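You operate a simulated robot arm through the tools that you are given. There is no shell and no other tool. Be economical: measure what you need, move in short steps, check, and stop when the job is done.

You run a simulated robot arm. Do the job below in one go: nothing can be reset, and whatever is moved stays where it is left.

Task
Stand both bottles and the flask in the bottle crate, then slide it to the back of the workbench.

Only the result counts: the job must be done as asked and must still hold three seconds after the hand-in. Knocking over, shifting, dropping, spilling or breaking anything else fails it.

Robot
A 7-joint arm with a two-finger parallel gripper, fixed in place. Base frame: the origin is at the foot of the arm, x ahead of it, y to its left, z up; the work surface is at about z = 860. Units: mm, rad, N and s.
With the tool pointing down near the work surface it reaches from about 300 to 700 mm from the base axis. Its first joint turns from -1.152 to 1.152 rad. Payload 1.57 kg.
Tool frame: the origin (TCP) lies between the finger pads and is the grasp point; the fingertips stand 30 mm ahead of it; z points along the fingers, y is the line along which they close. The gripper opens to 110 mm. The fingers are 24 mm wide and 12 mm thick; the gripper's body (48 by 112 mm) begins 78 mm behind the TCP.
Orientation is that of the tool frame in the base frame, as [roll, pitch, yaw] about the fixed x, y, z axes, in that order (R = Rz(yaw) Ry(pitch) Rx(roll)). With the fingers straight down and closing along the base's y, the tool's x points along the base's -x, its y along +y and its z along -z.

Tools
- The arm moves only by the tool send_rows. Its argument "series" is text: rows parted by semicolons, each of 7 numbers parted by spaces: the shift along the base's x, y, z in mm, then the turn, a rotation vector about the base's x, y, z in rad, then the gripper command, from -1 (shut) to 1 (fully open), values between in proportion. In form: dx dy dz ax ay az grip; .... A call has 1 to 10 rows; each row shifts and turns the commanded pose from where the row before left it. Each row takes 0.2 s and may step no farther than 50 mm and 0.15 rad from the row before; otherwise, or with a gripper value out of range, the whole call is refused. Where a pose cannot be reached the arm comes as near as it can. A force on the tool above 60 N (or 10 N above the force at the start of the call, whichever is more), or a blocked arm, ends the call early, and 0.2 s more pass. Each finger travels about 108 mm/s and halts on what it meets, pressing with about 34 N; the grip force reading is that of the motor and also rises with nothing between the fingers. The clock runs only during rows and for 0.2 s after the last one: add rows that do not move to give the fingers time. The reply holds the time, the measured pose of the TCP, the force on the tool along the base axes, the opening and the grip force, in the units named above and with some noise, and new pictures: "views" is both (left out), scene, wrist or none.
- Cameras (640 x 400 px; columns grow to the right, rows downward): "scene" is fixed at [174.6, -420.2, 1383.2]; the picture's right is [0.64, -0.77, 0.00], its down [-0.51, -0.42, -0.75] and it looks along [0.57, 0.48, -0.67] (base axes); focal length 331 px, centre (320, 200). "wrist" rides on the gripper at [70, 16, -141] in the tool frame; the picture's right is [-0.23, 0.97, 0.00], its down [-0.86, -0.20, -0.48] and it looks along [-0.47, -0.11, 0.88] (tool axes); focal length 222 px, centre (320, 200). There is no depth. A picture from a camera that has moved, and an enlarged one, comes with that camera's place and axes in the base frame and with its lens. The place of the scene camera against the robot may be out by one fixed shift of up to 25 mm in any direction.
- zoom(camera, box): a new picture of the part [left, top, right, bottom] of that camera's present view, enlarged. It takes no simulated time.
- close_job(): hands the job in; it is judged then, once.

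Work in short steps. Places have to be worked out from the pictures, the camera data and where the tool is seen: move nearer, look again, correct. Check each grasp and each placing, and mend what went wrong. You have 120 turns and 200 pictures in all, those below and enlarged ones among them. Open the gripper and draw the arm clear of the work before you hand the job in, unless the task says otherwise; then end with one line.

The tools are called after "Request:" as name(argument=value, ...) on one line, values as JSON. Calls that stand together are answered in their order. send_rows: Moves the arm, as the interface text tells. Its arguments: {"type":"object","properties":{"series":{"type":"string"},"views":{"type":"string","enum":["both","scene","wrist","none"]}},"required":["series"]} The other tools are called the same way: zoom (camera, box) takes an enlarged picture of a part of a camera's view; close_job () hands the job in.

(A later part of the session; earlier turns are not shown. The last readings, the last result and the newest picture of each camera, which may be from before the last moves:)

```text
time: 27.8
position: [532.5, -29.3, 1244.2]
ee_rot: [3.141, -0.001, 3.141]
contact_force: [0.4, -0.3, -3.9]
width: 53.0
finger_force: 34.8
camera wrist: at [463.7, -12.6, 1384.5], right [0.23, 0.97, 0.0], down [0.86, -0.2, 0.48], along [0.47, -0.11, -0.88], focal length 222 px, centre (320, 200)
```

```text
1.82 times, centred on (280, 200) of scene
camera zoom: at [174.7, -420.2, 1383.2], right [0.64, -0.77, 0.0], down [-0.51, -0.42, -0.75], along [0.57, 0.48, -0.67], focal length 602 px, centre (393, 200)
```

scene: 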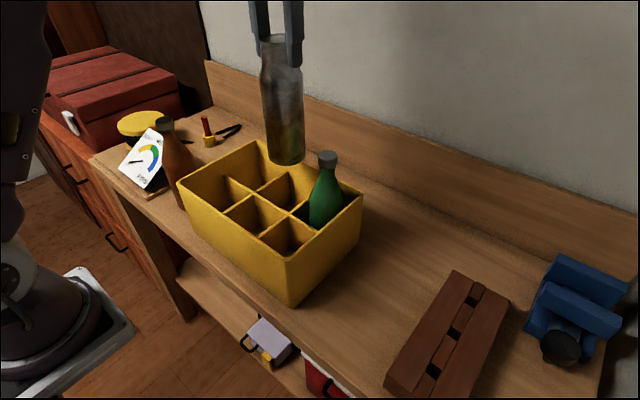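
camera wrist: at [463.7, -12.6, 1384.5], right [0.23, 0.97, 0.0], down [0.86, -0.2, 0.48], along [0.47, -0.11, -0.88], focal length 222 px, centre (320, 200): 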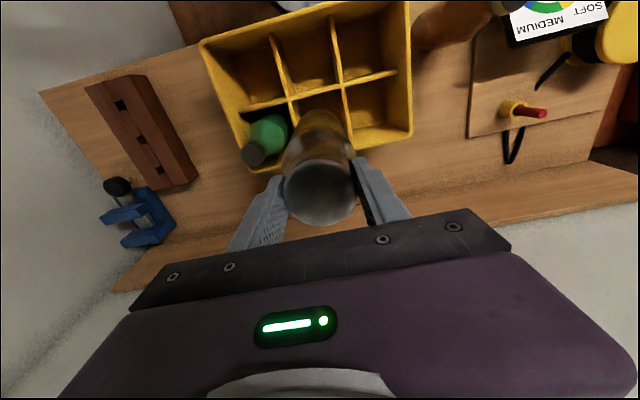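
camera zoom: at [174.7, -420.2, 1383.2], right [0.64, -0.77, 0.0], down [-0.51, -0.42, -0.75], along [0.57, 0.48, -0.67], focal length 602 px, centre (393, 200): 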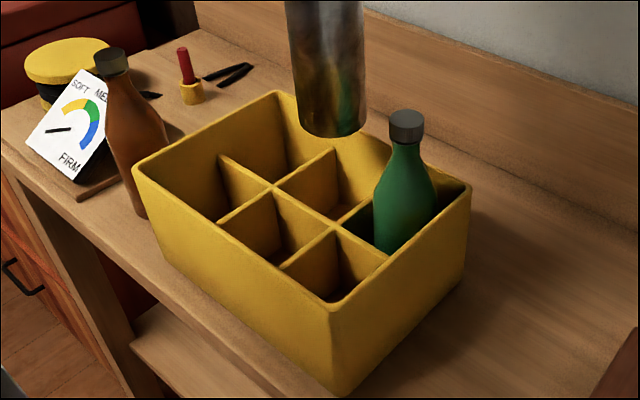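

Cell centre computes to (530, −27); tiny correction, then lowering ~160 mm.

Request:
send_rows(series="-2 2 -10 0 0 0 -1;0 0 -17 0 0 0 -1;0 0 -17 0 0 0 -1;0 0 -17 0 0 0 -1;0 0 -17 0 0 0 -1;0 0 -17 0 0 0 -1;0 0 -17 0 0 0 -1;0 0 -17 0 0 0 -1;0 0 -15 0 0 0 -1;0 0 -12 0 0 0 -1")

Request:
zoom(camera="scene", box=[160, 90, 400, 310])

```text
time: 30.0
position: [530.6, -27.3, 1089.1]
ee_rot: [3.142, 0.0, 3.141]
contact_force: [-0.7, 0.3, -4.4]
width: 52.9
finger_force: 34.2
camera wrist: at [462.1, -10.8, 1228.8], right [0.23, 0.97, 0.0], down [0.86, -0.2, 0.48], along [0.47, -0.11, -0.88], focal length 222 px, centre (320, 200)
```

scene: 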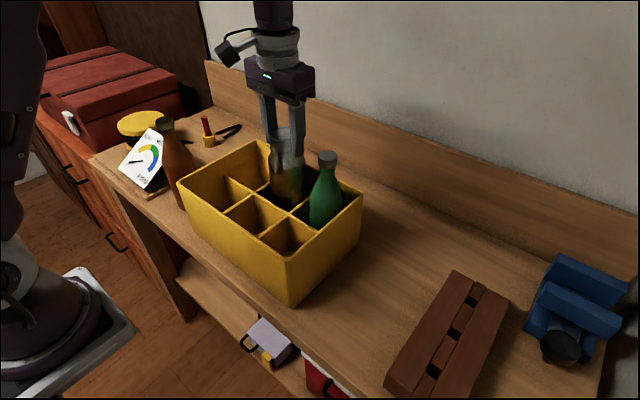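
wrist: 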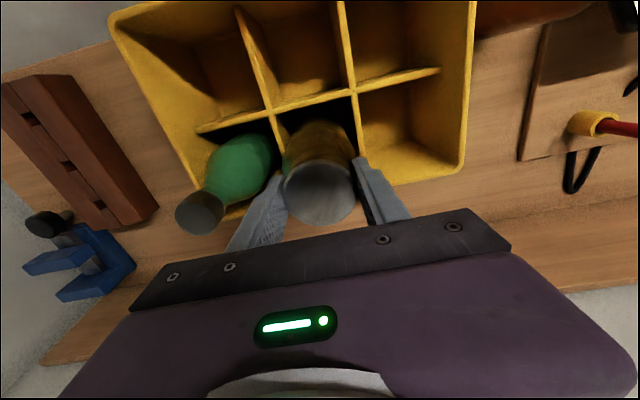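

```text
1.82 times, centred on (280, 200) of scene
camera zoom: at [174.7, -420.2, 1383.2], right [0.64, -0.77, 0.0], down [-0.51, -0.42, -0.75], along [0.57, 0.48, -0.67], focal length 602 px, centre (393, 200)
```

zoom: 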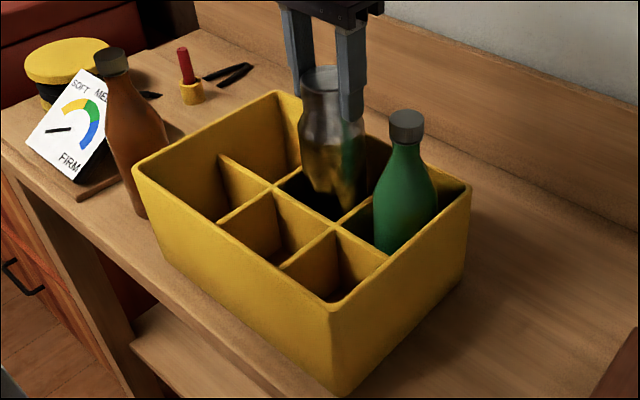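

Inside the cell cleanly. Approaching the floor (expected TCP ≈1068) in fine steps.

Request:
send_rows(series="0 0 -8 0 0 0 -1;0 0 -6 0 0 0 -1;0 0 -3 0 0 0 -1;0 0 -1 0 0 0 -1;0 0 -1 0 0 0 -1;0 0 0 0 0 0 -1", views="none")

```text
time: 31.4
position: [529.5, -28.3, 1071.6]
ee_rot: [3.141, 0.001, -3.14]
contact_force: [0.3, 0.9, -4.2]
width: 53.1
finger_force: 34.1
```

Request:
send_rows(series="0 0 -1 0 0 0 -1;0 0 -1 0 0 0 -1;0 0 0 0 0 0 -1", views="none")

```text
time: 32.2
position: [530.7, -27.9, 1069.1]
ee_rot: [3.141, 0.0, -3.141]
contact_force: [-0.7, -2.1, 6.5]
width: 53.3
finger_force: 34.1
```

Floor contact (force now +6 N). Opening and checking.

Request:
send_rows(series="0 0 0 0 0 0 0.2;0 0 0 0 0 0 0.3;0 0 0 0 0 0 0.3;0 0 20 0 0 0 0.3;0 0 30 0 0 0 0.3;0 0 40 0 0 0 0.3;0 0 20 0 0 0 0.3;0 0 0 0 0 0 0.3")

Request:
zoom(camera="scene", box=[160, 90, 400, 310])

```text
time: 34.0
position: [529.1, -28.6, 1177.6]
ee_rot: [-3.141, 0.002, 3.141]
contact_force: [-0.4, 0.0, 0.0]
width: 71.3
finger_force: 0.1
camera wrist: at [460.9, -10.3, 1316.6], right [0.23, 0.97, 0.0], down [0.86, -0.2, 0.48], along [0.47, -0.11, -0.88], focal length 222 px, centre (320, 200)
```

scene: 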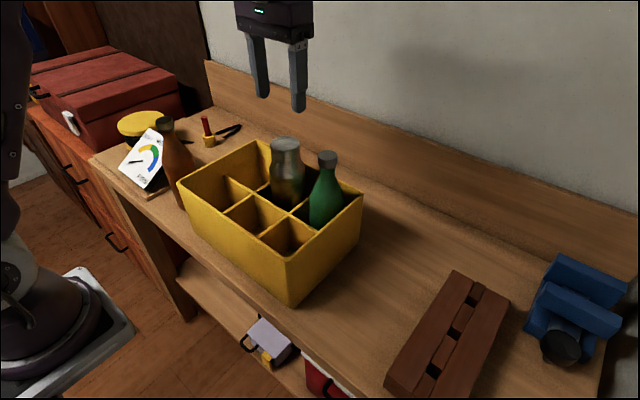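
wrist: 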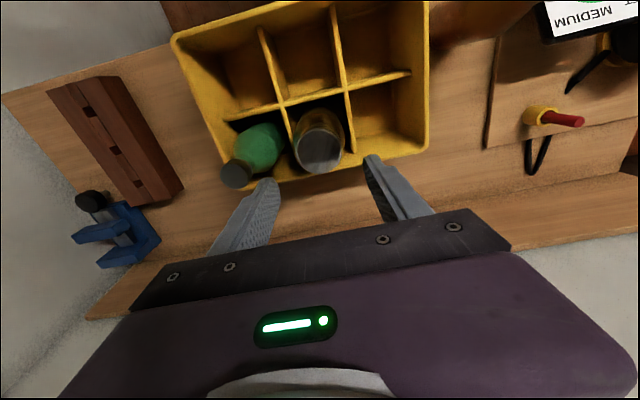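

```text
1.82 times, centred on (280, 200) of scene
camera zoom: at [174.6, -420.2, 1383.2], right [0.64, -0.77, 0.0], down [-0.51, -0.42, -0.75], along [0.57, 0.48, -0.67], focal length 602 px, centre (393, 200)
```

zoom: 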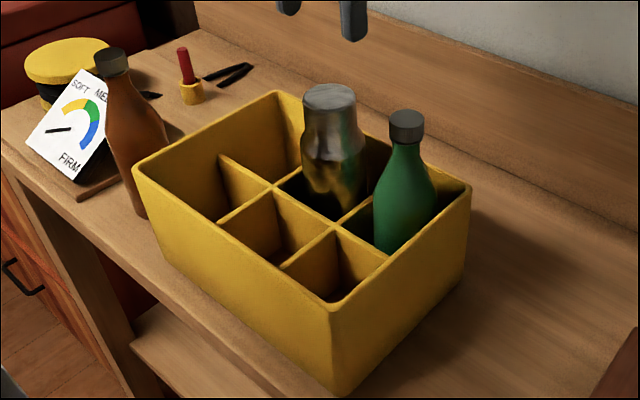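

Both stand well. Going over to the amber bottle (~431, 199).

Request:
send_rows(series="-15 30 0 0 0 0 0;-18 35 0 0 0 0 0;-18 35 0 0 0 0 0;-18 35 0 0 0 0 0;-15 35 0 0 0 0 0;-14 35 0 0 0 0 0;0 23 0 0 0 0 0;0 0 0 0 0 0 0")

Request:
zoom(camera="wrist", box=[240, 90, 420, 250])

Request:
zoom(camera="scene", box=[90, 60, 290, 220])

```text
time: 35.8
position: [432.7, 200.6, 1177.6]
ee_rot: [-3.141, -0.001, 3.14]
contact_force: [-0.7, 0.7, -0.5]
width: 55.0
finger_force: 0.1
camera wrist: at [363.9, 218.0, 1316.4], right [0.23, 0.97, 0.0], down [0.86, -0.2, 0.48], along [0.47, -0.11, -0.88], focal length 222 px, centre (320, 200)
```

scene: 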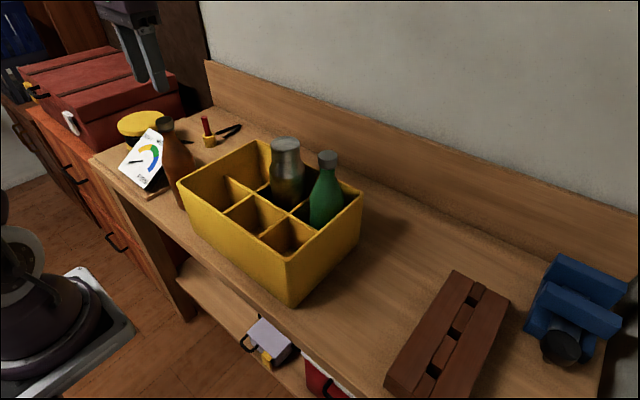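
wrist: 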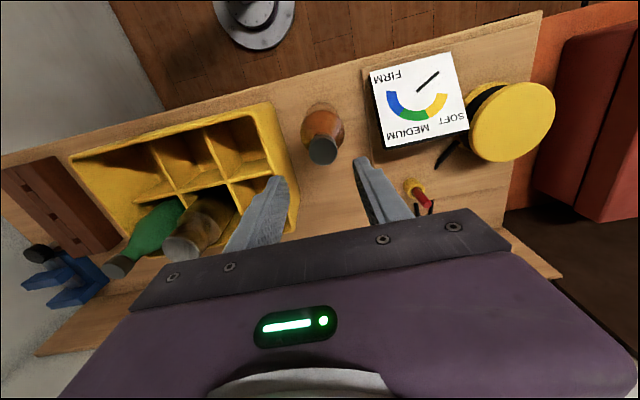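

```text
2.50 times, centred on (330, 170) of wrist
camera zoom: at [363.9, 218.0, 1316.4], right [0.23, 0.97, 0.0], down [0.86, -0.2, 0.48], along [0.47, -0.11, -0.88], focal length 555 px, centre (295, 275)
```

zoom: 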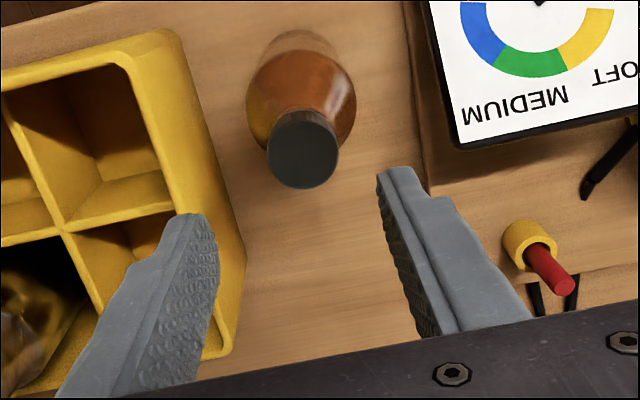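

```text
2.50 times, centred on (190, 140) of scene
camera zoom: at [174.6, -420.2, 1383.2], right [0.64, -0.77, 0.0], down [-0.51, -0.42, -0.75], along [0.57, 0.48, -0.67], focal length 828 px, centre (645, 350)
```

zoom: 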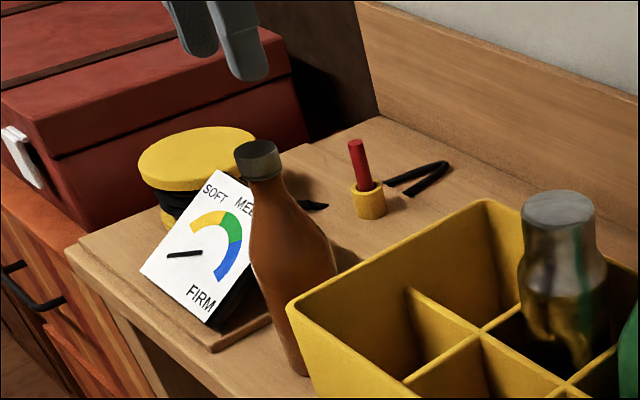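

Amber cap centre ≈(435, 205), top z≈1068. Descending to just above for a check.

Request:
send_rows(series="2 4 -20 0 0 0 0;0 0 -30 0 0 0 0;0 0 -29 0 0 0 0;0 0 0 0 0 0 0")

Request:
zoom(camera="wrist", box=[240, 90, 420, 250])

Request:
zoom(camera="scene", box=[90, 60, 290, 220])

```text
time: 36.8
position: [433.4, 204.0, 1099.0]
ee_rot: [-3.141, -0.001, -3.14]
contact_force: [0.0, -0.4, -0.7]
width: 54.9
finger_force: 0.1
camera wrist: at [364.1, 220.6, 1238.5], right [0.23, 0.97, 0.0], down [0.86, -0.2, 0.48], along [0.47, -0.11, -0.88], focal length 222 px, centre (320, 200)
```

scene: 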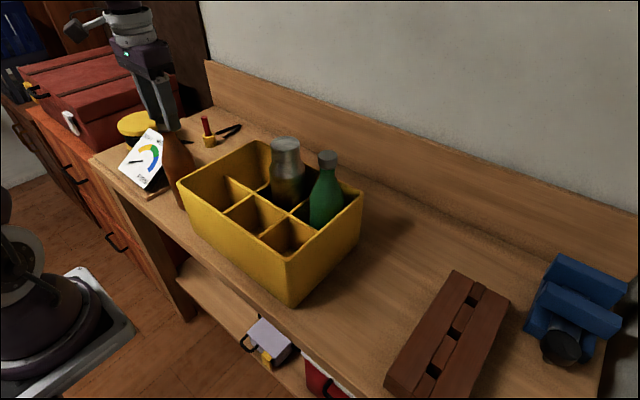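
wrist: 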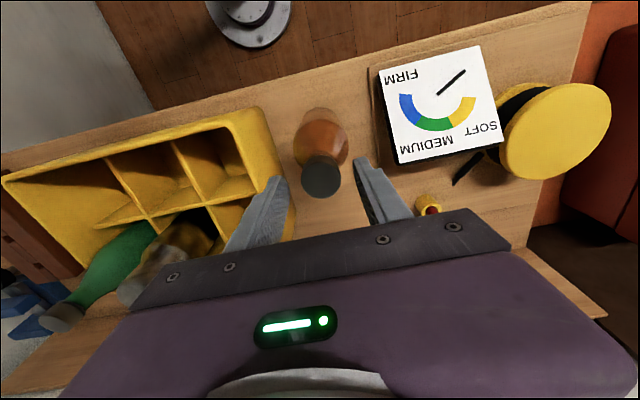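

```text
2.50 times, centred on (330, 170) of wrist
camera zoom: at [364.1, 220.6, 1238.5], right [0.23, 0.97, 0.0], down [0.86, -0.2, 0.48], along [0.47, -0.11, -0.88], focal length 555 px, centre (295, 275)
```

zoom: 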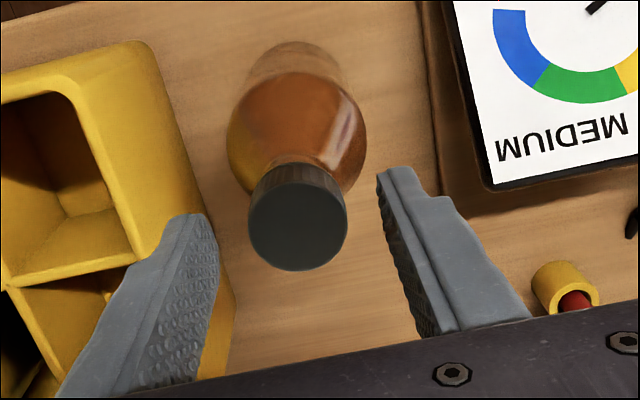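

```text
2.50 times, centred on (190, 140) of scene
camera zoom: at [174.6, -420.2, 1383.2], right [0.64, -0.77, 0.0], down [-0.51, -0.42, -0.75], along [0.57, 0.48, -0.67], focal length 828 px, centre (645, 350)
```

zoom: 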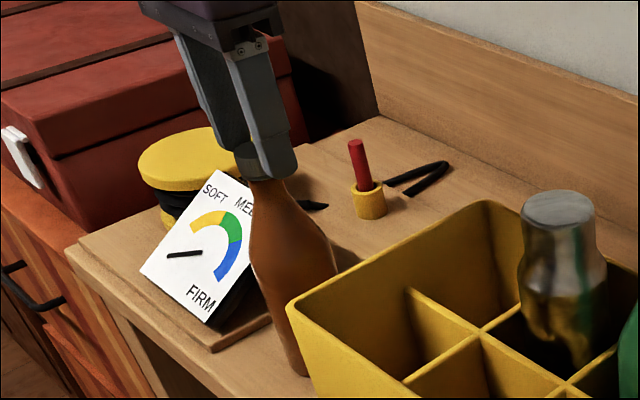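

Aligned (cap at ≈(436, 204)). Lowering 35 mm and closing.

Request:
send_rows(series="3 0 -10 0 0 0 0;0 0 -15 0 0 0 0;0 0 -10 0 0 0 0;0 0 0 0 0 0 0;0 0 0 0 0 0 -1;0 0 0 0 0 0 -1;0 0 0 0 0 0 -1")

Request:
zoom(camera="scene", box=[90, 60, 290, 220])

```text
time: 38.4
position: [436.3, 205.0, 1064.9]
ee_rot: [-3.141, 0.0, 3.14]
contact_force: [0.4, -0.1, -0.2]
width: 31.1
finger_force: 34.2
camera wrist: at [367.7, 222.0, 1204.1], right [0.23, 0.97, 0.0], down [0.86, -0.2, 0.48], along [0.47, -0.11, -0.88], focal length 222 px, centre (320, 200)
```

scene: 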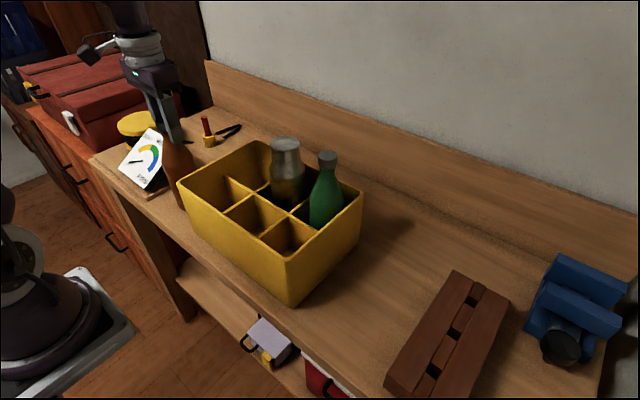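
wrist: 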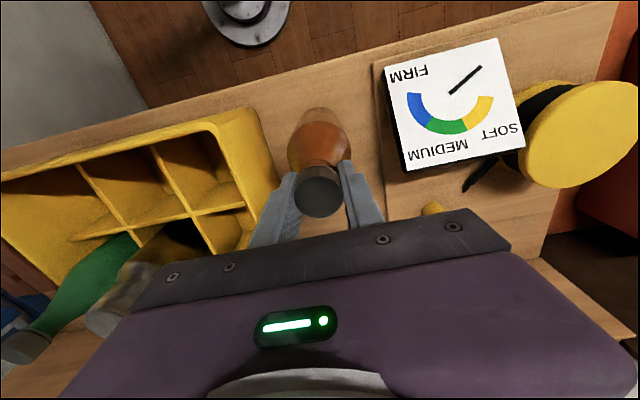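

```text
2.50 times, centred on (190, 140) of scene
camera zoom: at [174.7, -420.2, 1383.2], right [0.64, -0.77, 0.0], down [-0.51, -0.42, -0.75], along [0.57, 0.48, -0.67], focal length 828 px, centre (645, 350)
```

zoom: 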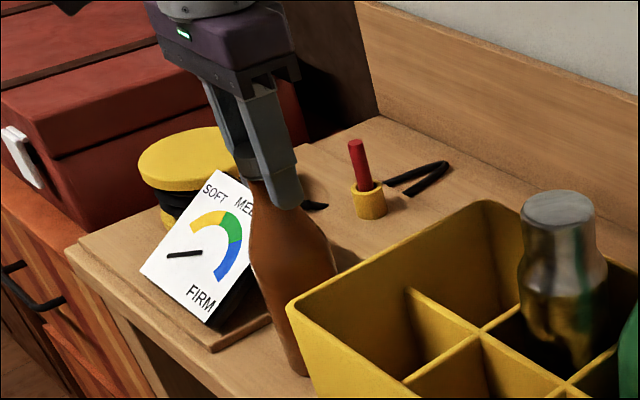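

Cap gripped (31 mm). Lifting straight up 185 mm.

Request:
send_rows(series="0 0 10 0 0 0 -1;0 0 20 0 0 0 -1;0 0 22 0 0 0 -1;0 0 25 0 0 0 -1;0 0 25 0 0 0 -1;0 0 25 0 0 0 -1;0 0 25 0 0 0 -1;0 0 20 0 0 0 -1;0 0 13 0 0 0 -1;0 0 0 0 0 0 -1", views="scene")

```text
time: 40.6
position: [437.8, 203.1, 1250.0]
ee_rot: [-3.141, 0.001, 3.141]
contact_force: [-0.1, -0.5, -4.2]
width: 31.2
finger_force: 34.0
```

scene: 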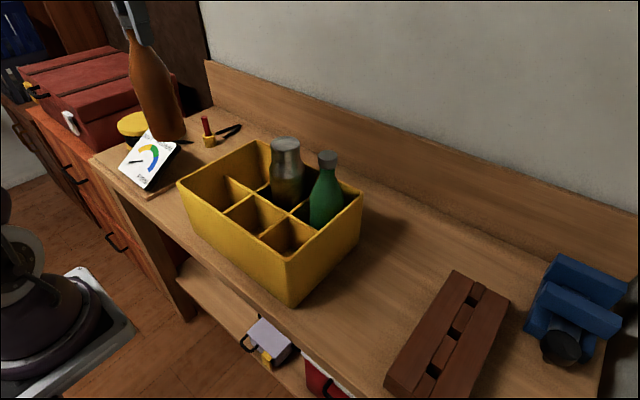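

Held and clear of the rim (bottom ≈1045). Moving to above the back-left cell (530, 68).

Request:
send_rows(series="8 -10 0 0 0 0 -1;14 -20 0 0 0 0 -1;15 -22 0 0 0 0 -1;15 -22 0 0 0 0 -1;15 -22 0 0 0 0 -1;12 -20 0 0 0 0 -1;8 -12 0 0 0 0 -1;5 -7 0 0 0 0 -1;0 0 0 0 0 0 -1;0 0 0 0 0 0 -1")

Request:
zoom(camera="wrist", box=[130, 40, 450, 240])

Request:
zoom(camera="scene", box=[160, 90, 400, 310])

```text
time: 42.8
position: [530.3, 67.7, 1251.5]
ee_rot: [3.141, -0.001, -3.141]
contact_force: [0.3, 0.4, -3.9]
width: 31.2
finger_force: 34.1
camera wrist: at [461.8, 85.3, 1389.9], right [0.23, 0.97, 0.0], down [0.86, -0.2, 0.48], along [0.47, -0.11, -0.88], focal length 222 px, centre (320, 200)
```

scene: 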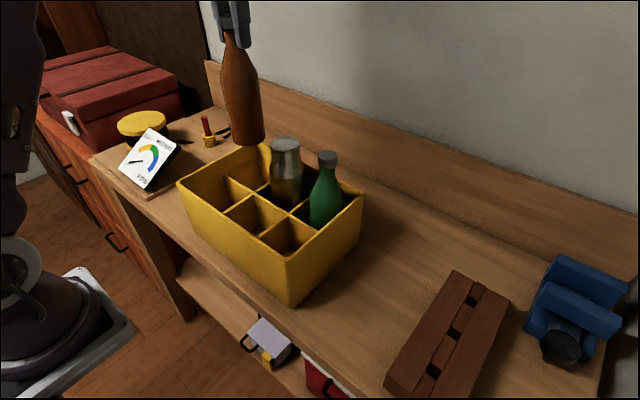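
wrist: 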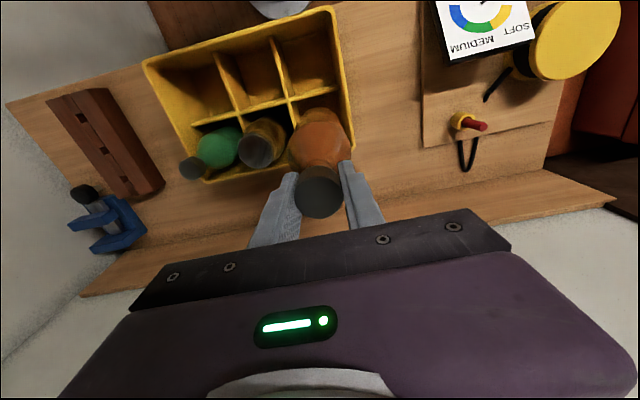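

```text
2.00 times, centred on (290, 140) of wrist
camera zoom: at [461.8, 85.3, 1389.9], right [0.23, 0.97, 0.0], down [0.86, -0.2, 0.48], along [0.47, -0.11, -0.88], focal length 444 px, centre (380, 320)
```

zoom: 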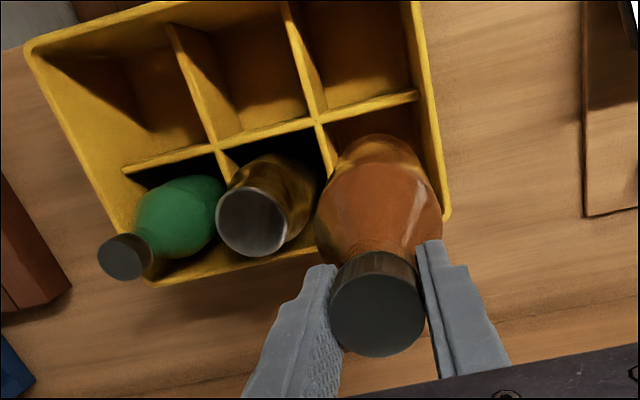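

```text
1.82 times, centred on (280, 200) of scene
camera zoom: at [174.7, -420.2, 1383.2], right [0.64, -0.77, 0.0], down [-0.51, -0.42, -0.75], along [0.57, 0.48, -0.67], focal length 602 px, centre (393, 200)
```

zoom: 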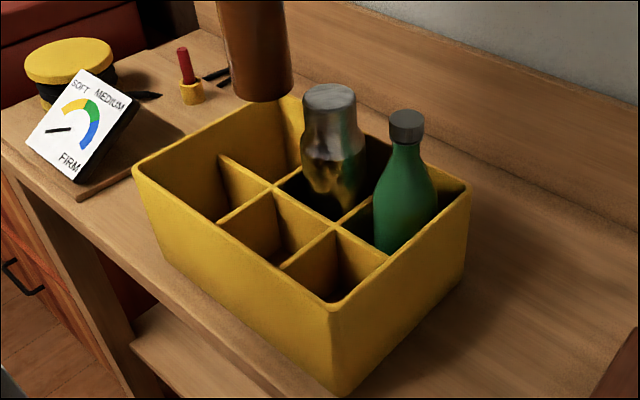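

Position is within ~2 mm of the cell centre. Lowering.

Request:
send_rows(series="0 2 -10 0 0 0 -1;0 0 -16 0 0 0 -1;0 0 -17 0 0 0 -1;0 0 -17 0 0 0 -1;0 0 -17 0 0 0 -1;0 0 -17 0 0 0 -1;0 0 -17 0 0 0 -1;0 0 -17 0 0 0 -1;0 0 -16 0 0 0 -1;0 0 -13 0 0 0 -1")

Request:
zoom(camera="scene", box=[160, 90, 400, 310])

```text
time: 45.0
position: [530.2, 70.9, 1091.2]
ee_rot: [3.141, -0.001, -3.141]
contact_force: [0.7, 0.7, -3.9]
width: 31.2
finger_force: 33.9
camera wrist: at [461.1, 88.1, 1230.9], right [0.23, 0.97, 0.0], down [0.85, -0.2, 0.48], along [0.47, -0.11, -0.88], focal length 222 px, centre (320, 200)
```

scene: 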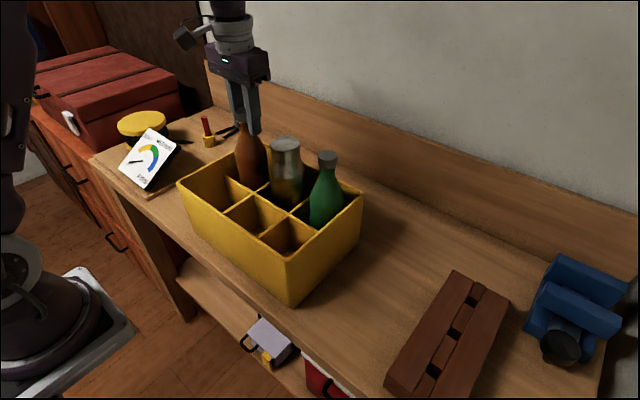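
wrist: 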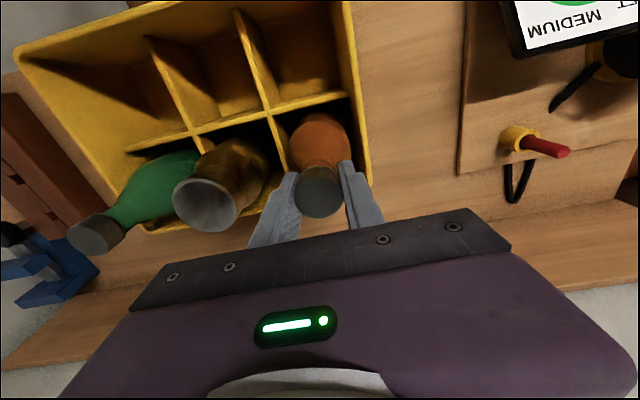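

```text
1.82 times, centred on (280, 200) of scene
camera zoom: at [174.7, -420.2, 1383.2], right [0.64, -0.77, 0.0], down [-0.51, -0.42, -0.75], along [0.57, 0.48, -0.67], focal length 602 px, centre (393, 200)
```

zoom: 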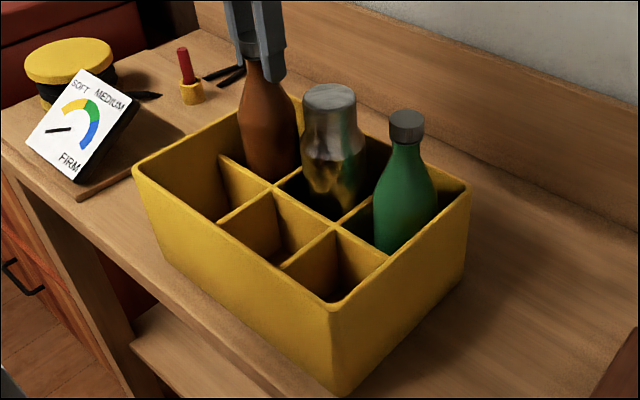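

Inside the cell freely. Fine descent to the floor (expected ≈1073).

Request:
send_rows(series="0 0 -7 0 0 0 -1;0 0 -5 0 0 0 -1;0 0 -2 0 0 0 -1;0 0 -1 0 0 0 -1;0 0 0 0 0 0 -1", views="none")

Request:
send_rows(series="0 0 -1 0 0 0 -1;0 0 -1 0 0 0 -1;0 0 0 0 0 0 -1", views="none")

```text
time: 46.2
position: [528.7, 71.9, 1077.1]
ee_rot: [-3.14, 0.0, 3.141]
contact_force: [0.8, -0.8, -4.5]
width: 31.3
finger_force: 33.8
```

```text
time: 47.0
position: [529.3, 72.7, 1075.3]
ee_rot: [-3.141, 0.001, 3.141]
contact_force: [-0.2, -0.1, -2.8]
width: 31.0
finger_force: 34.4
```

Request:
send_rows(series="0 0 -1 0 0 0 -1;0 0 -1 0 0 0 -1;0 0 0 0 0 0 -1", views="none")

```text
time: 47.8
position: [530.5, 72.4, 1073.5]
ee_rot: [3.141, 0.001, 3.14]
contact_force: [-0.1, 0.2, -3.6]
width: 31.1
finger_force: 34.4
```

Request:
send_rows(series="0 0 -1 0 0 0 -1;0 0 0 0 0 0 -1", views="none")

```text
time: 48.4
position: [529.8, 72.3, 1073.0]
ee_rot: [-3.141, 0.0, 3.141]
contact_force: [-0.5, 0.9, -3.6]
width: 31.1
finger_force: 34.0
```

Request:
send_rows(series="0 0 -1 0 0 0 -1;0 0 0 0 0 0 -1", views="none")

```text
time: 49.0
position: [529.2, 73.1, 1072.0]
ee_rot: [3.14, 0.002, -3.141]
contact_force: [-2.3, 1.6, 18.2]
width: 31.2
finger_force: 34.3
```

Floor contact. Opening slightly, and raising the gripper clear.

Request:
send_rows(series="0 0 0 0 0 0 -0.2;0 0 0 0 0 0 0;0 0 0 0 0 0 0;0 0 20 0 0 0 0;0 0 30 0 0 0 0;0 0 40 0 0 0 0;0 0 40 0 0 0 0;0 0 0 0 0 0 0")

Request:
zoom(camera="scene", box=[160, 90, 400, 310])

```text
time: 50.8
position: [528.2, 73.6, 1200.1]
ee_rot: [-3.141, 0.0, -3.141]
contact_force: [-0.2, -0.5, -0.2]
width: 55.1
finger_force: 0.1
camera wrist: at [460.0, 89.6, 1340.1], right [0.23, 0.97, 0.0], down [0.86, -0.2, 0.48], along [0.47, -0.11, -0.88], focal length 222 px, centre (320, 200)
```

scene: 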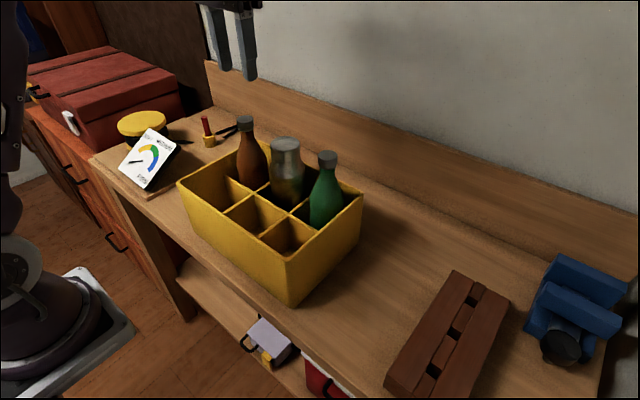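
wrist: 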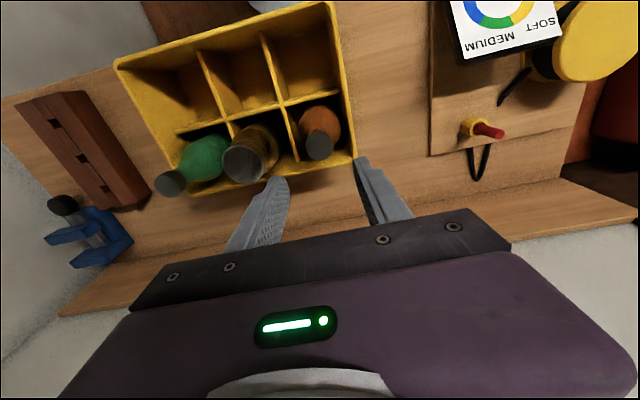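

```text
1.82 times, centred on (280, 200) of scene
camera zoom: at [174.6, -420.2, 1383.2], right [0.64, -0.77, 0.0], down [-0.51, -0.42, -0.75], along [0.57, 0.48, -0.67], focal length 602 px, centre (393, 200)
```

zoom: 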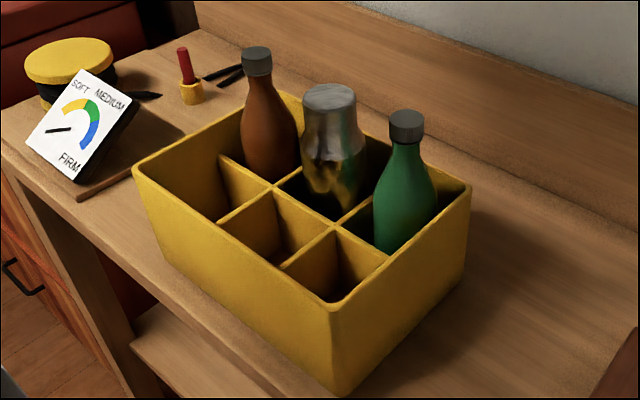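

All three stand in the crate. Now retract to in front of the crate: move to x≈335, y≈−26 at height, gripper fully open for two wide push contacts.

Request:
send_rows(series="-25 -12 0 0 0 0 0;-30 -15 0 0 0 0 0;-30 -15 0 0 0 0 0.5;-30 -15 0 0 0 0 1;-30 -15 0 0 0 0 1;-30 -15 0 0 0 0 1;-18 -13 0 0 0 0 1;0 0 0 0 0 0 1", views="none")

Request:
send_rows(series="0 0 -25 0 -0.1 0 1;0 0 -35 0 -0.1 0 1;0 0 -40 0 0 0 1;0 0 -40 0 0 0 1;0 0 0 0 0 0 1")

```text
time: 52.6
position: [336.5, -27.0, 1200.8]
ee_rot: [-3.141, 0.0, 3.142]
contact_force: [0.2, -0.1, -0.8]
width: 109.9
finger_force: 0.0
```

```text
time: 53.8
position: [335.7, -25.1, 1059.6]
ee_rot: [-3.141, 0.199, 3.142]
contact_force: [0.0, 1.1, -0.2]
width: 110.4
finger_force: 0.2
camera wrist: at [240.1, -8.6, 1183.2], right [0.22, 0.97, 0.04], down [0.74, -0.2, 0.64], along [0.63, -0.11, -0.77], focal length 222 px, centre (320, 200)
```

scene: 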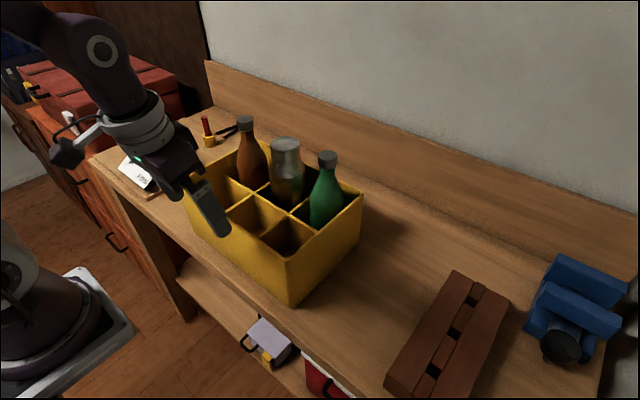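
wrist: 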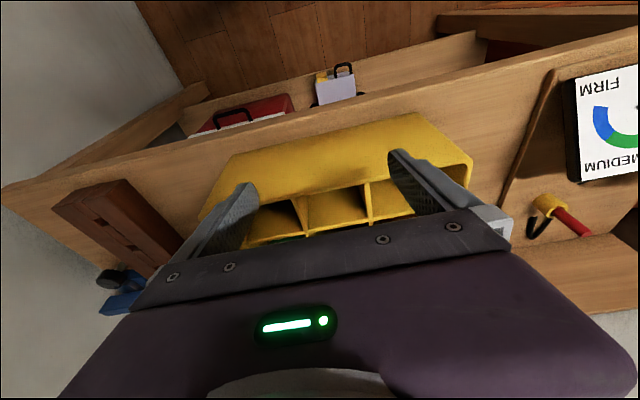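

Tilted with fingertips forward and clear of the front wall (~29 mm). Descending to TCP z≈922.

Request:
send_rows(series="0 0 -30 0 0 0 1;0 0 -35 0 0 0 1;0 0 -35 0 0 0 1;0 0 -25 0 0 0 1;0 0 -12 0 0 0 1;0 0 0 0 0 0 1")

Request:
zoom(camera="scene", box=[130, 110, 370, 320])

```text
time: 55.2
position: [335.5, -29.2, 943.3]
ee_rot: [-3.128, 0.19, -3.133]
contact_force: [-0.2, -0.4, 0.0]
width: 110.6
finger_force: 0.1
out of reach, approached as far as the arm can: row 1, 2
camera wrist: at [241.5, -11.1, 1067.6], right [0.22, 0.98, 0.03], down [0.75, -0.19, 0.63], along [0.62, -0.12, -0.77], focal length 222 px, centre (320, 200)
```

scene: 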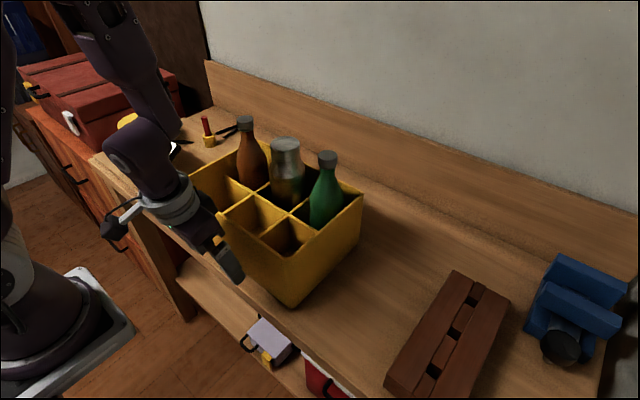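
wrist: 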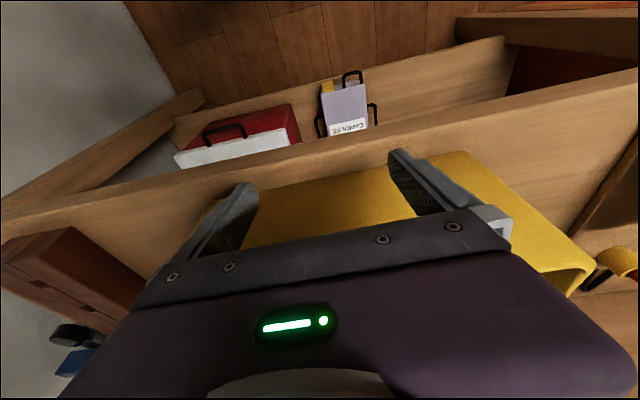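

```text
1.90 times, centred on (250, 215) of scene
camera zoom: at [174.6, -420.2, 1383.2], right [0.64, -0.77, 0.0], down [-0.51, -0.42, -0.75], along [0.57, 0.48, -0.67], focal length 631 px, centre (453, 171)
```

zoom: 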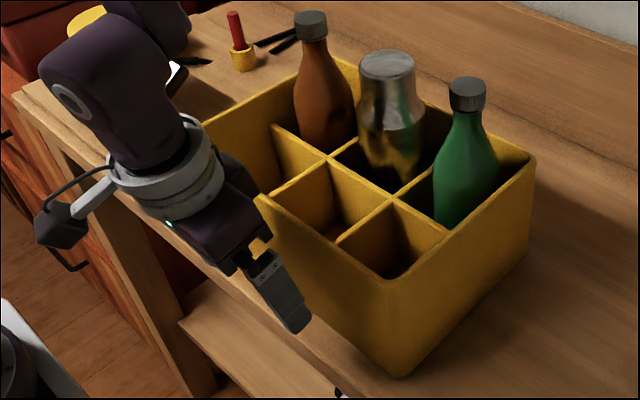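

Reach limit stops it at z 943, with tips at ≈916 — fine for pushing low. Pushing forward gently with contact expected at TCP x≈364.

Request:
send_rows(series="8 1 0 0 0 0 1;8 1 0 0 0 0 1;6 0 0 0 0 0 1;5 0 0 0 0 0 1;5 0 0 0 0 0 1;5 0 0 0 0 0 1;5 0 0 0 0 0 1;0 0 0 0 0 0 1")

Request:
zoom(camera="scene", box=[130, 110, 370, 320])

```text
time: 57.0
position: [377.5, -25.7, 943.0]
ee_rot: [3.141, 0.2, -3.141]
contact_force: [-4.1, 0.7, 0.3]
width: 110.2
finger_force: 0.0
camera wrist: at [281.9, -9.0, 1066.5], right [0.22, 0.97, 0.05], down [0.74, -0.2, 0.64], along [0.63, -0.11, -0.77], focal length 222 px, centre (320, 200)
```

scene: 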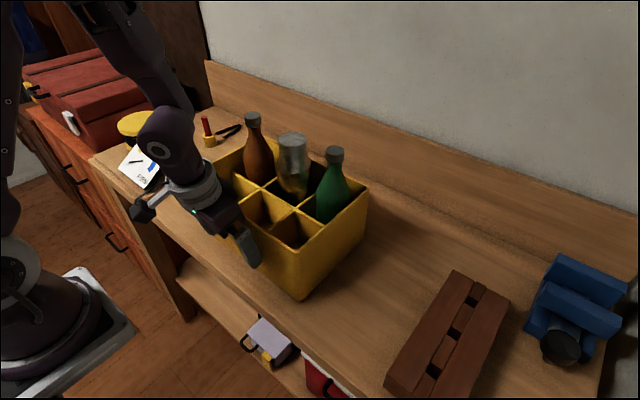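
wrist: 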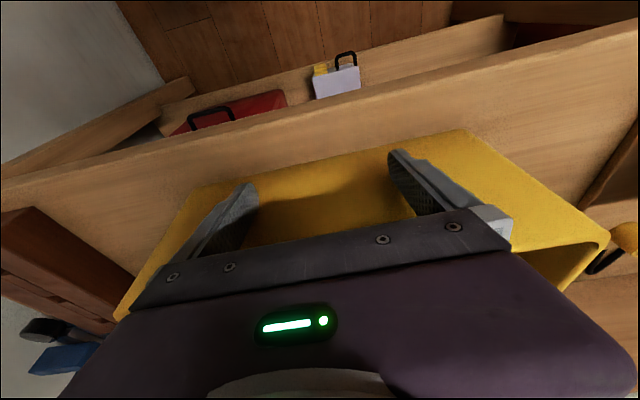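

```text
1.90 times, centred on (250, 215) of scene
camera zoom: at [174.5, -420.2, 1383.2], right [0.64, -0.77, 0.0], down [-0.51, -0.42, -0.75], along [0.57, 0.48, -0.67], focal length 631 px, centre (453, 171)
```

zoom: 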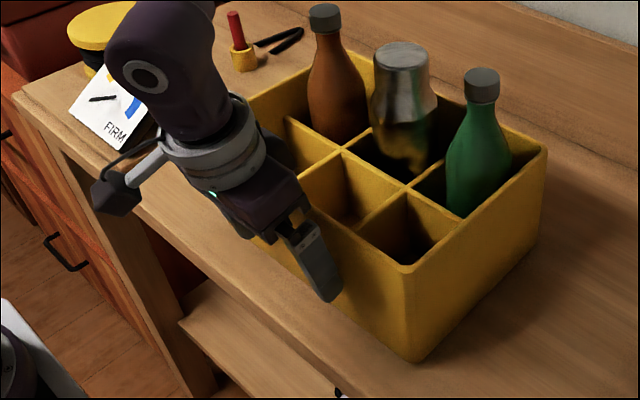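

The crate slides smoothly with about 4 N and the bottles stay upright. Continuing 70 mm.

Request:
send_rows(series="4 0 0 0 0 0 1;7 0 0 0 0 0 1;8 0 0 0 0 0 1;8 0 0 0 0 0 1;8 0 0 0 0 0 1;8 0 0 0 0 0 1;8 0 0 0 0 0 1;8 0 0 0 0 0 1;6 0 0 0 0 0 1;4 0 0 0 0 0 1")

Request:
zoom(camera="scene", box=[130, 70, 450, 290])

```text
time: 59.2
position: [447.2, -26.9, 944.9]
ee_rot: [3.141, 0.202, 3.141]
contact_force: [-5.8, -0.2, -0.5]
width: 109.7
finger_force: 0.1
camera wrist: at [351.3, -9.5, 1068.0], right [0.22, 0.97, 0.05], down [0.74, -0.2, 0.64], along [0.63, -0.11, -0.77], focal length 222 px, centre (320, 200)
```

scene: 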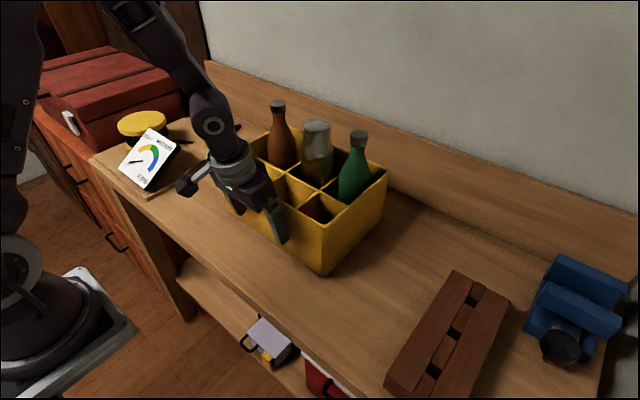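
wrist: 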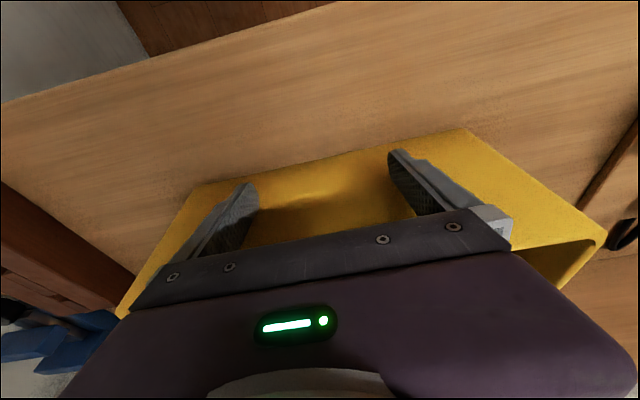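

```text
1.82 times, centred on (290, 180) of scene
camera zoom: at [174.5, -420.2, 1383.2], right [0.64, -0.77, 0.0], down [-0.51, -0.42, -0.75], along [0.57, 0.48, -0.67], focal length 602 px, centre (374, 236)
```

zoom: 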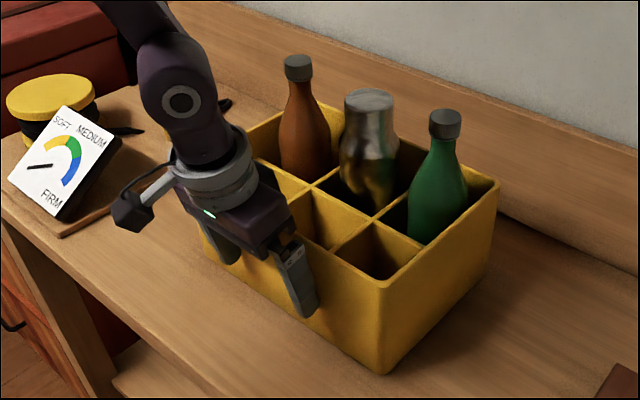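

Going straight; crate front ≈465, back ≈664. Another 70 mm.

Request:
send_rows(series="4 0 0 0 0 0 1;7 0 0 0 0 0 1;8 0 0 0 0 0 1;8 0 0 0 0 0 1;8 0 0 0 0 0 1;8 0 0 0 0 0 1;8 0 0 0 0 0 1;8 0 0 0 0 0 1;6 0 0 0 0 0 1;4 0 0 0 0 0 1")

Request:
zoom(camera="scene", box=[200, 60, 480, 270])

```text
time: 61.4
position: [517.7, -25.6, 946.1]
ee_rot: [-3.141, 0.199, 3.14]
contact_force: [-6.9, -0.8, 2.3]
width: 110.2
finger_force: 0.0
camera wrist: at [421.7, -9.6, 1068.0], right [0.22, 0.97, 0.05], down [0.74, -0.2, 0.64], along [0.63, -0.11, -0.77], focal length 222 px, centre (320, 200)
```

scene: 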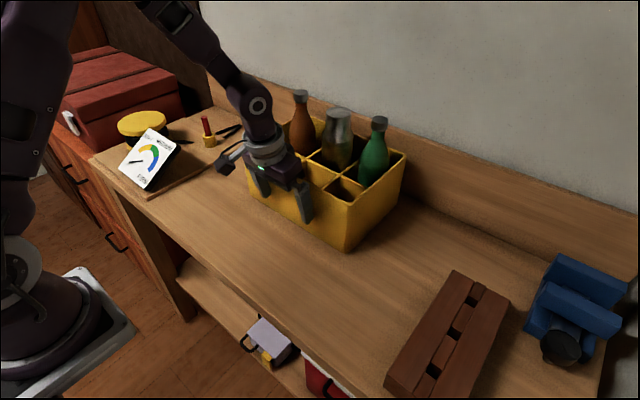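
wrist: 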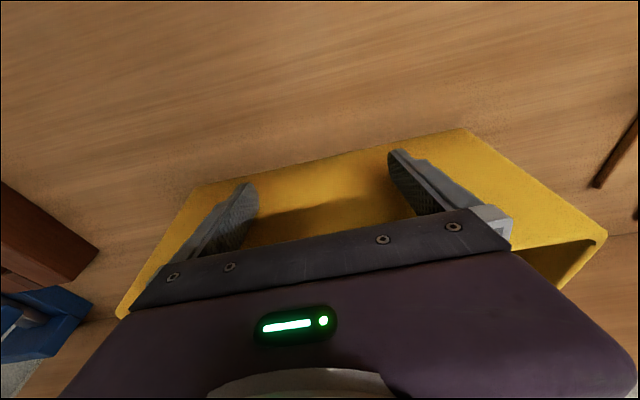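

```text
1.90 times, centred on (340, 165) of scene
camera zoom: at [174.4, -420.2, 1383.2], right [0.64, -0.77, 0.0], down [-0.51, -0.42, -0.75], along [0.57, 0.48, -0.67], focal length 631 px, centre (282, 267)
```

zoom: 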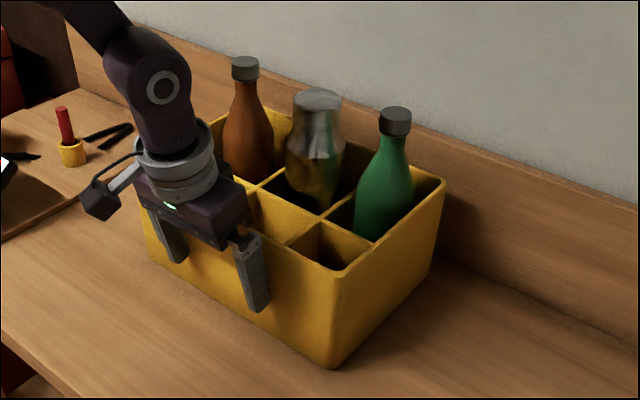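

Back of crate ≈735–740; backsplash foot ≈768. Pushing 22 mm more in small steps.

Request:
send_rows(series="3 0 0 0 0 0 1;4 0 0 0 0 0 1;4 0 0 0 0 0 1;3 0 0 0 0 0 1;3 0 0 0 0 0 1;3 0 0 0 0 0 1;2 0 0 0 0 0 1;0 0 0 0 0 0 1", views="scene")

Request:
zoom(camera="scene", box=[340, 120, 480, 260])

```text
time: 63.2
position: [536.6, -26.7, 944.0]
ee_rot: [-3.141, 0.2, -3.141]
contact_force: [-8.5, 1.1, 0.4]
width: 109.6
finger_force: 0.0
```

scene: 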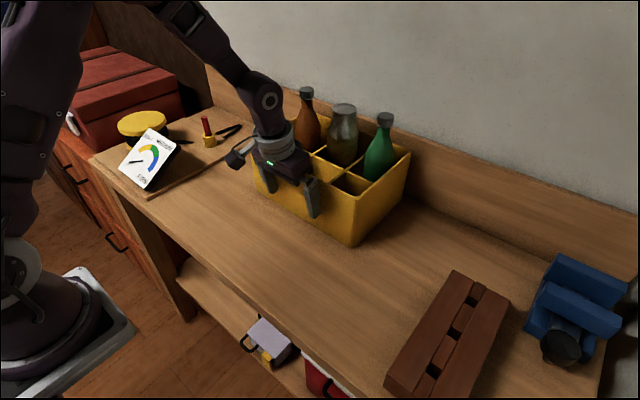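

```text
2.86 times, centred on (410, 190) of scene
camera zoom: at [174.4, -420.2, 1383.2], right [0.64, -0.77, 0.0], down [-0.51, -0.42, -0.75], along [0.57, 0.48, -0.67], focal length 946 px, centre (63, 229)
```

zoom: 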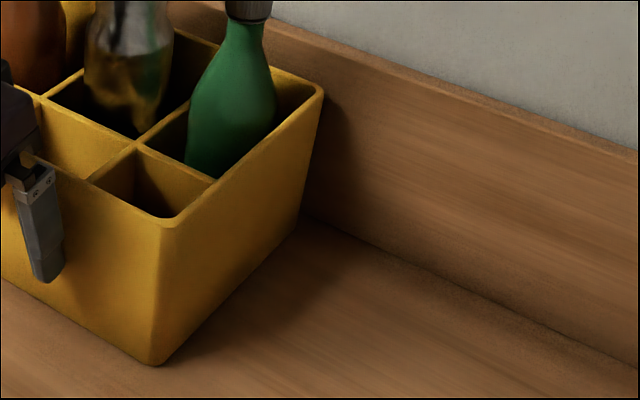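

Nearly touching the backsplash. A few more mm.

Request:
send_rows(series="2 0 0 0 0 0 1;2 0 0 0 0 0 1;2 0 0 0 0 0 1;0 0 0 0 0 0 1", views="none")

Request:
zoom(camera="scene", box=[340, 120, 480, 260])

```text
time: 64.2
position: [543.6, -27.4, 943.9]
ee_rot: [3.141, 0.199, -3.142]
contact_force: [-10.4, 1.0, 2.5]
width: 110.1
finger_force: 0.0
```

```text
2.86 times, centred on (410, 190) of scene
camera zoom: at [174.3, -420.1, 1383.2], right [0.64, -0.77, 0.0], down [-0.51, -0.42, -0.75], along [0.57, 0.48, -0.67], focal length 946 px, centre (63, 229)
```

zoom: 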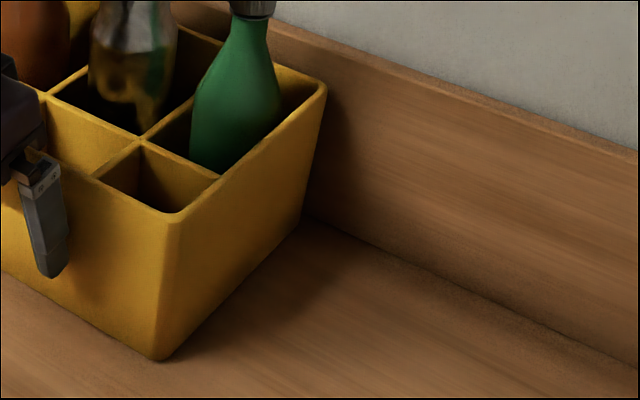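

Still sliding freely; only a few mm remain at the back corner. Continuing in 2 mm steps until contact.

Request:
send_rows(series="2 0 0 0 0 0 1;2 0 0 0 0 0 1;2 0 0 0 0 0 1;0 0 0 0 0 0 1", views="none")

Request:
zoom(camera="scene", box=[340, 120, 480, 260])

```text
time: 65.2
position: [551.6, -28.3, 943.9]
ee_rot: [-3.141, 0.201, 3.14]
contact_force: [-9.4, 0.2, 3.3]
width: 109.8
finger_force: 0.1
```

```text
2.86 times, centred on (410, 190) of scene
camera zoom: at [174.3, -420.2, 1383.2], right [0.64, -0.77, 0.0], down [-0.51, -0.42, -0.75], along [0.57, 0.48, -0.67], focal length 946 px, centre (63, 229)
```

zoom: 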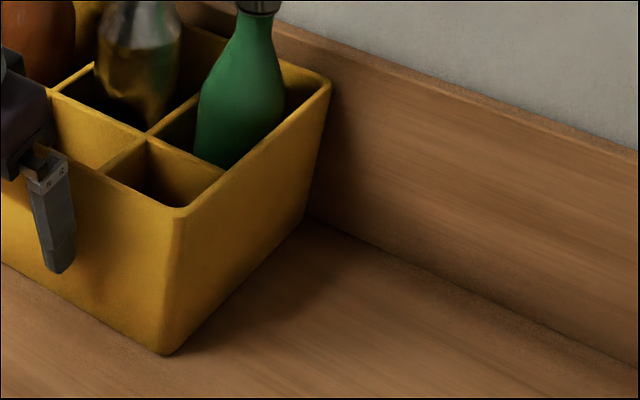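

Sliding on, not yet blocked. 2 mm steps again.

Request:
send_rows(series="2 0 0 0 0 0 1;2 0 0 0 0 0 1;2 0 0 0 0 0 1;0 0 0 0 0 0 1", views="none")

Request:
zoom(camera="scene", box=[340, 120, 480, 260])

```text
time: 66.2
position: [553.9, -26.6, 943.5]
ee_rot: [3.14, 0.194, 3.141]
contact_force: [-28.8, -3.3, 9.0]
width: 109.7
finger_force: 0.0
```

```text
2.86 times, centred on (410, 190) of scene
camera zoom: at [173.7, -420.3, 1383.3], right [0.64, -0.77, 0.0], down [-0.51, -0.42, -0.75], along [0.57, 0.48, -0.67], focal length 946 px, centre (63, 229)
```

zoom: 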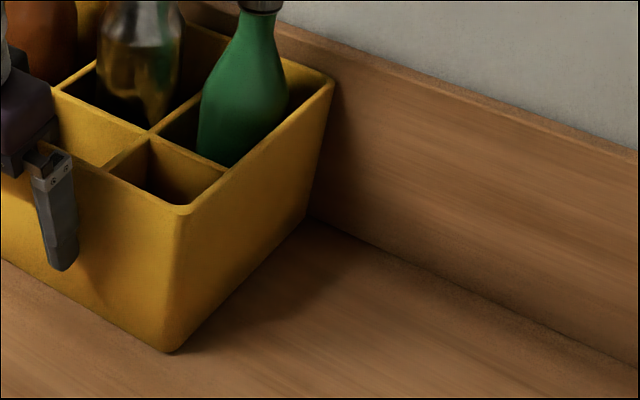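

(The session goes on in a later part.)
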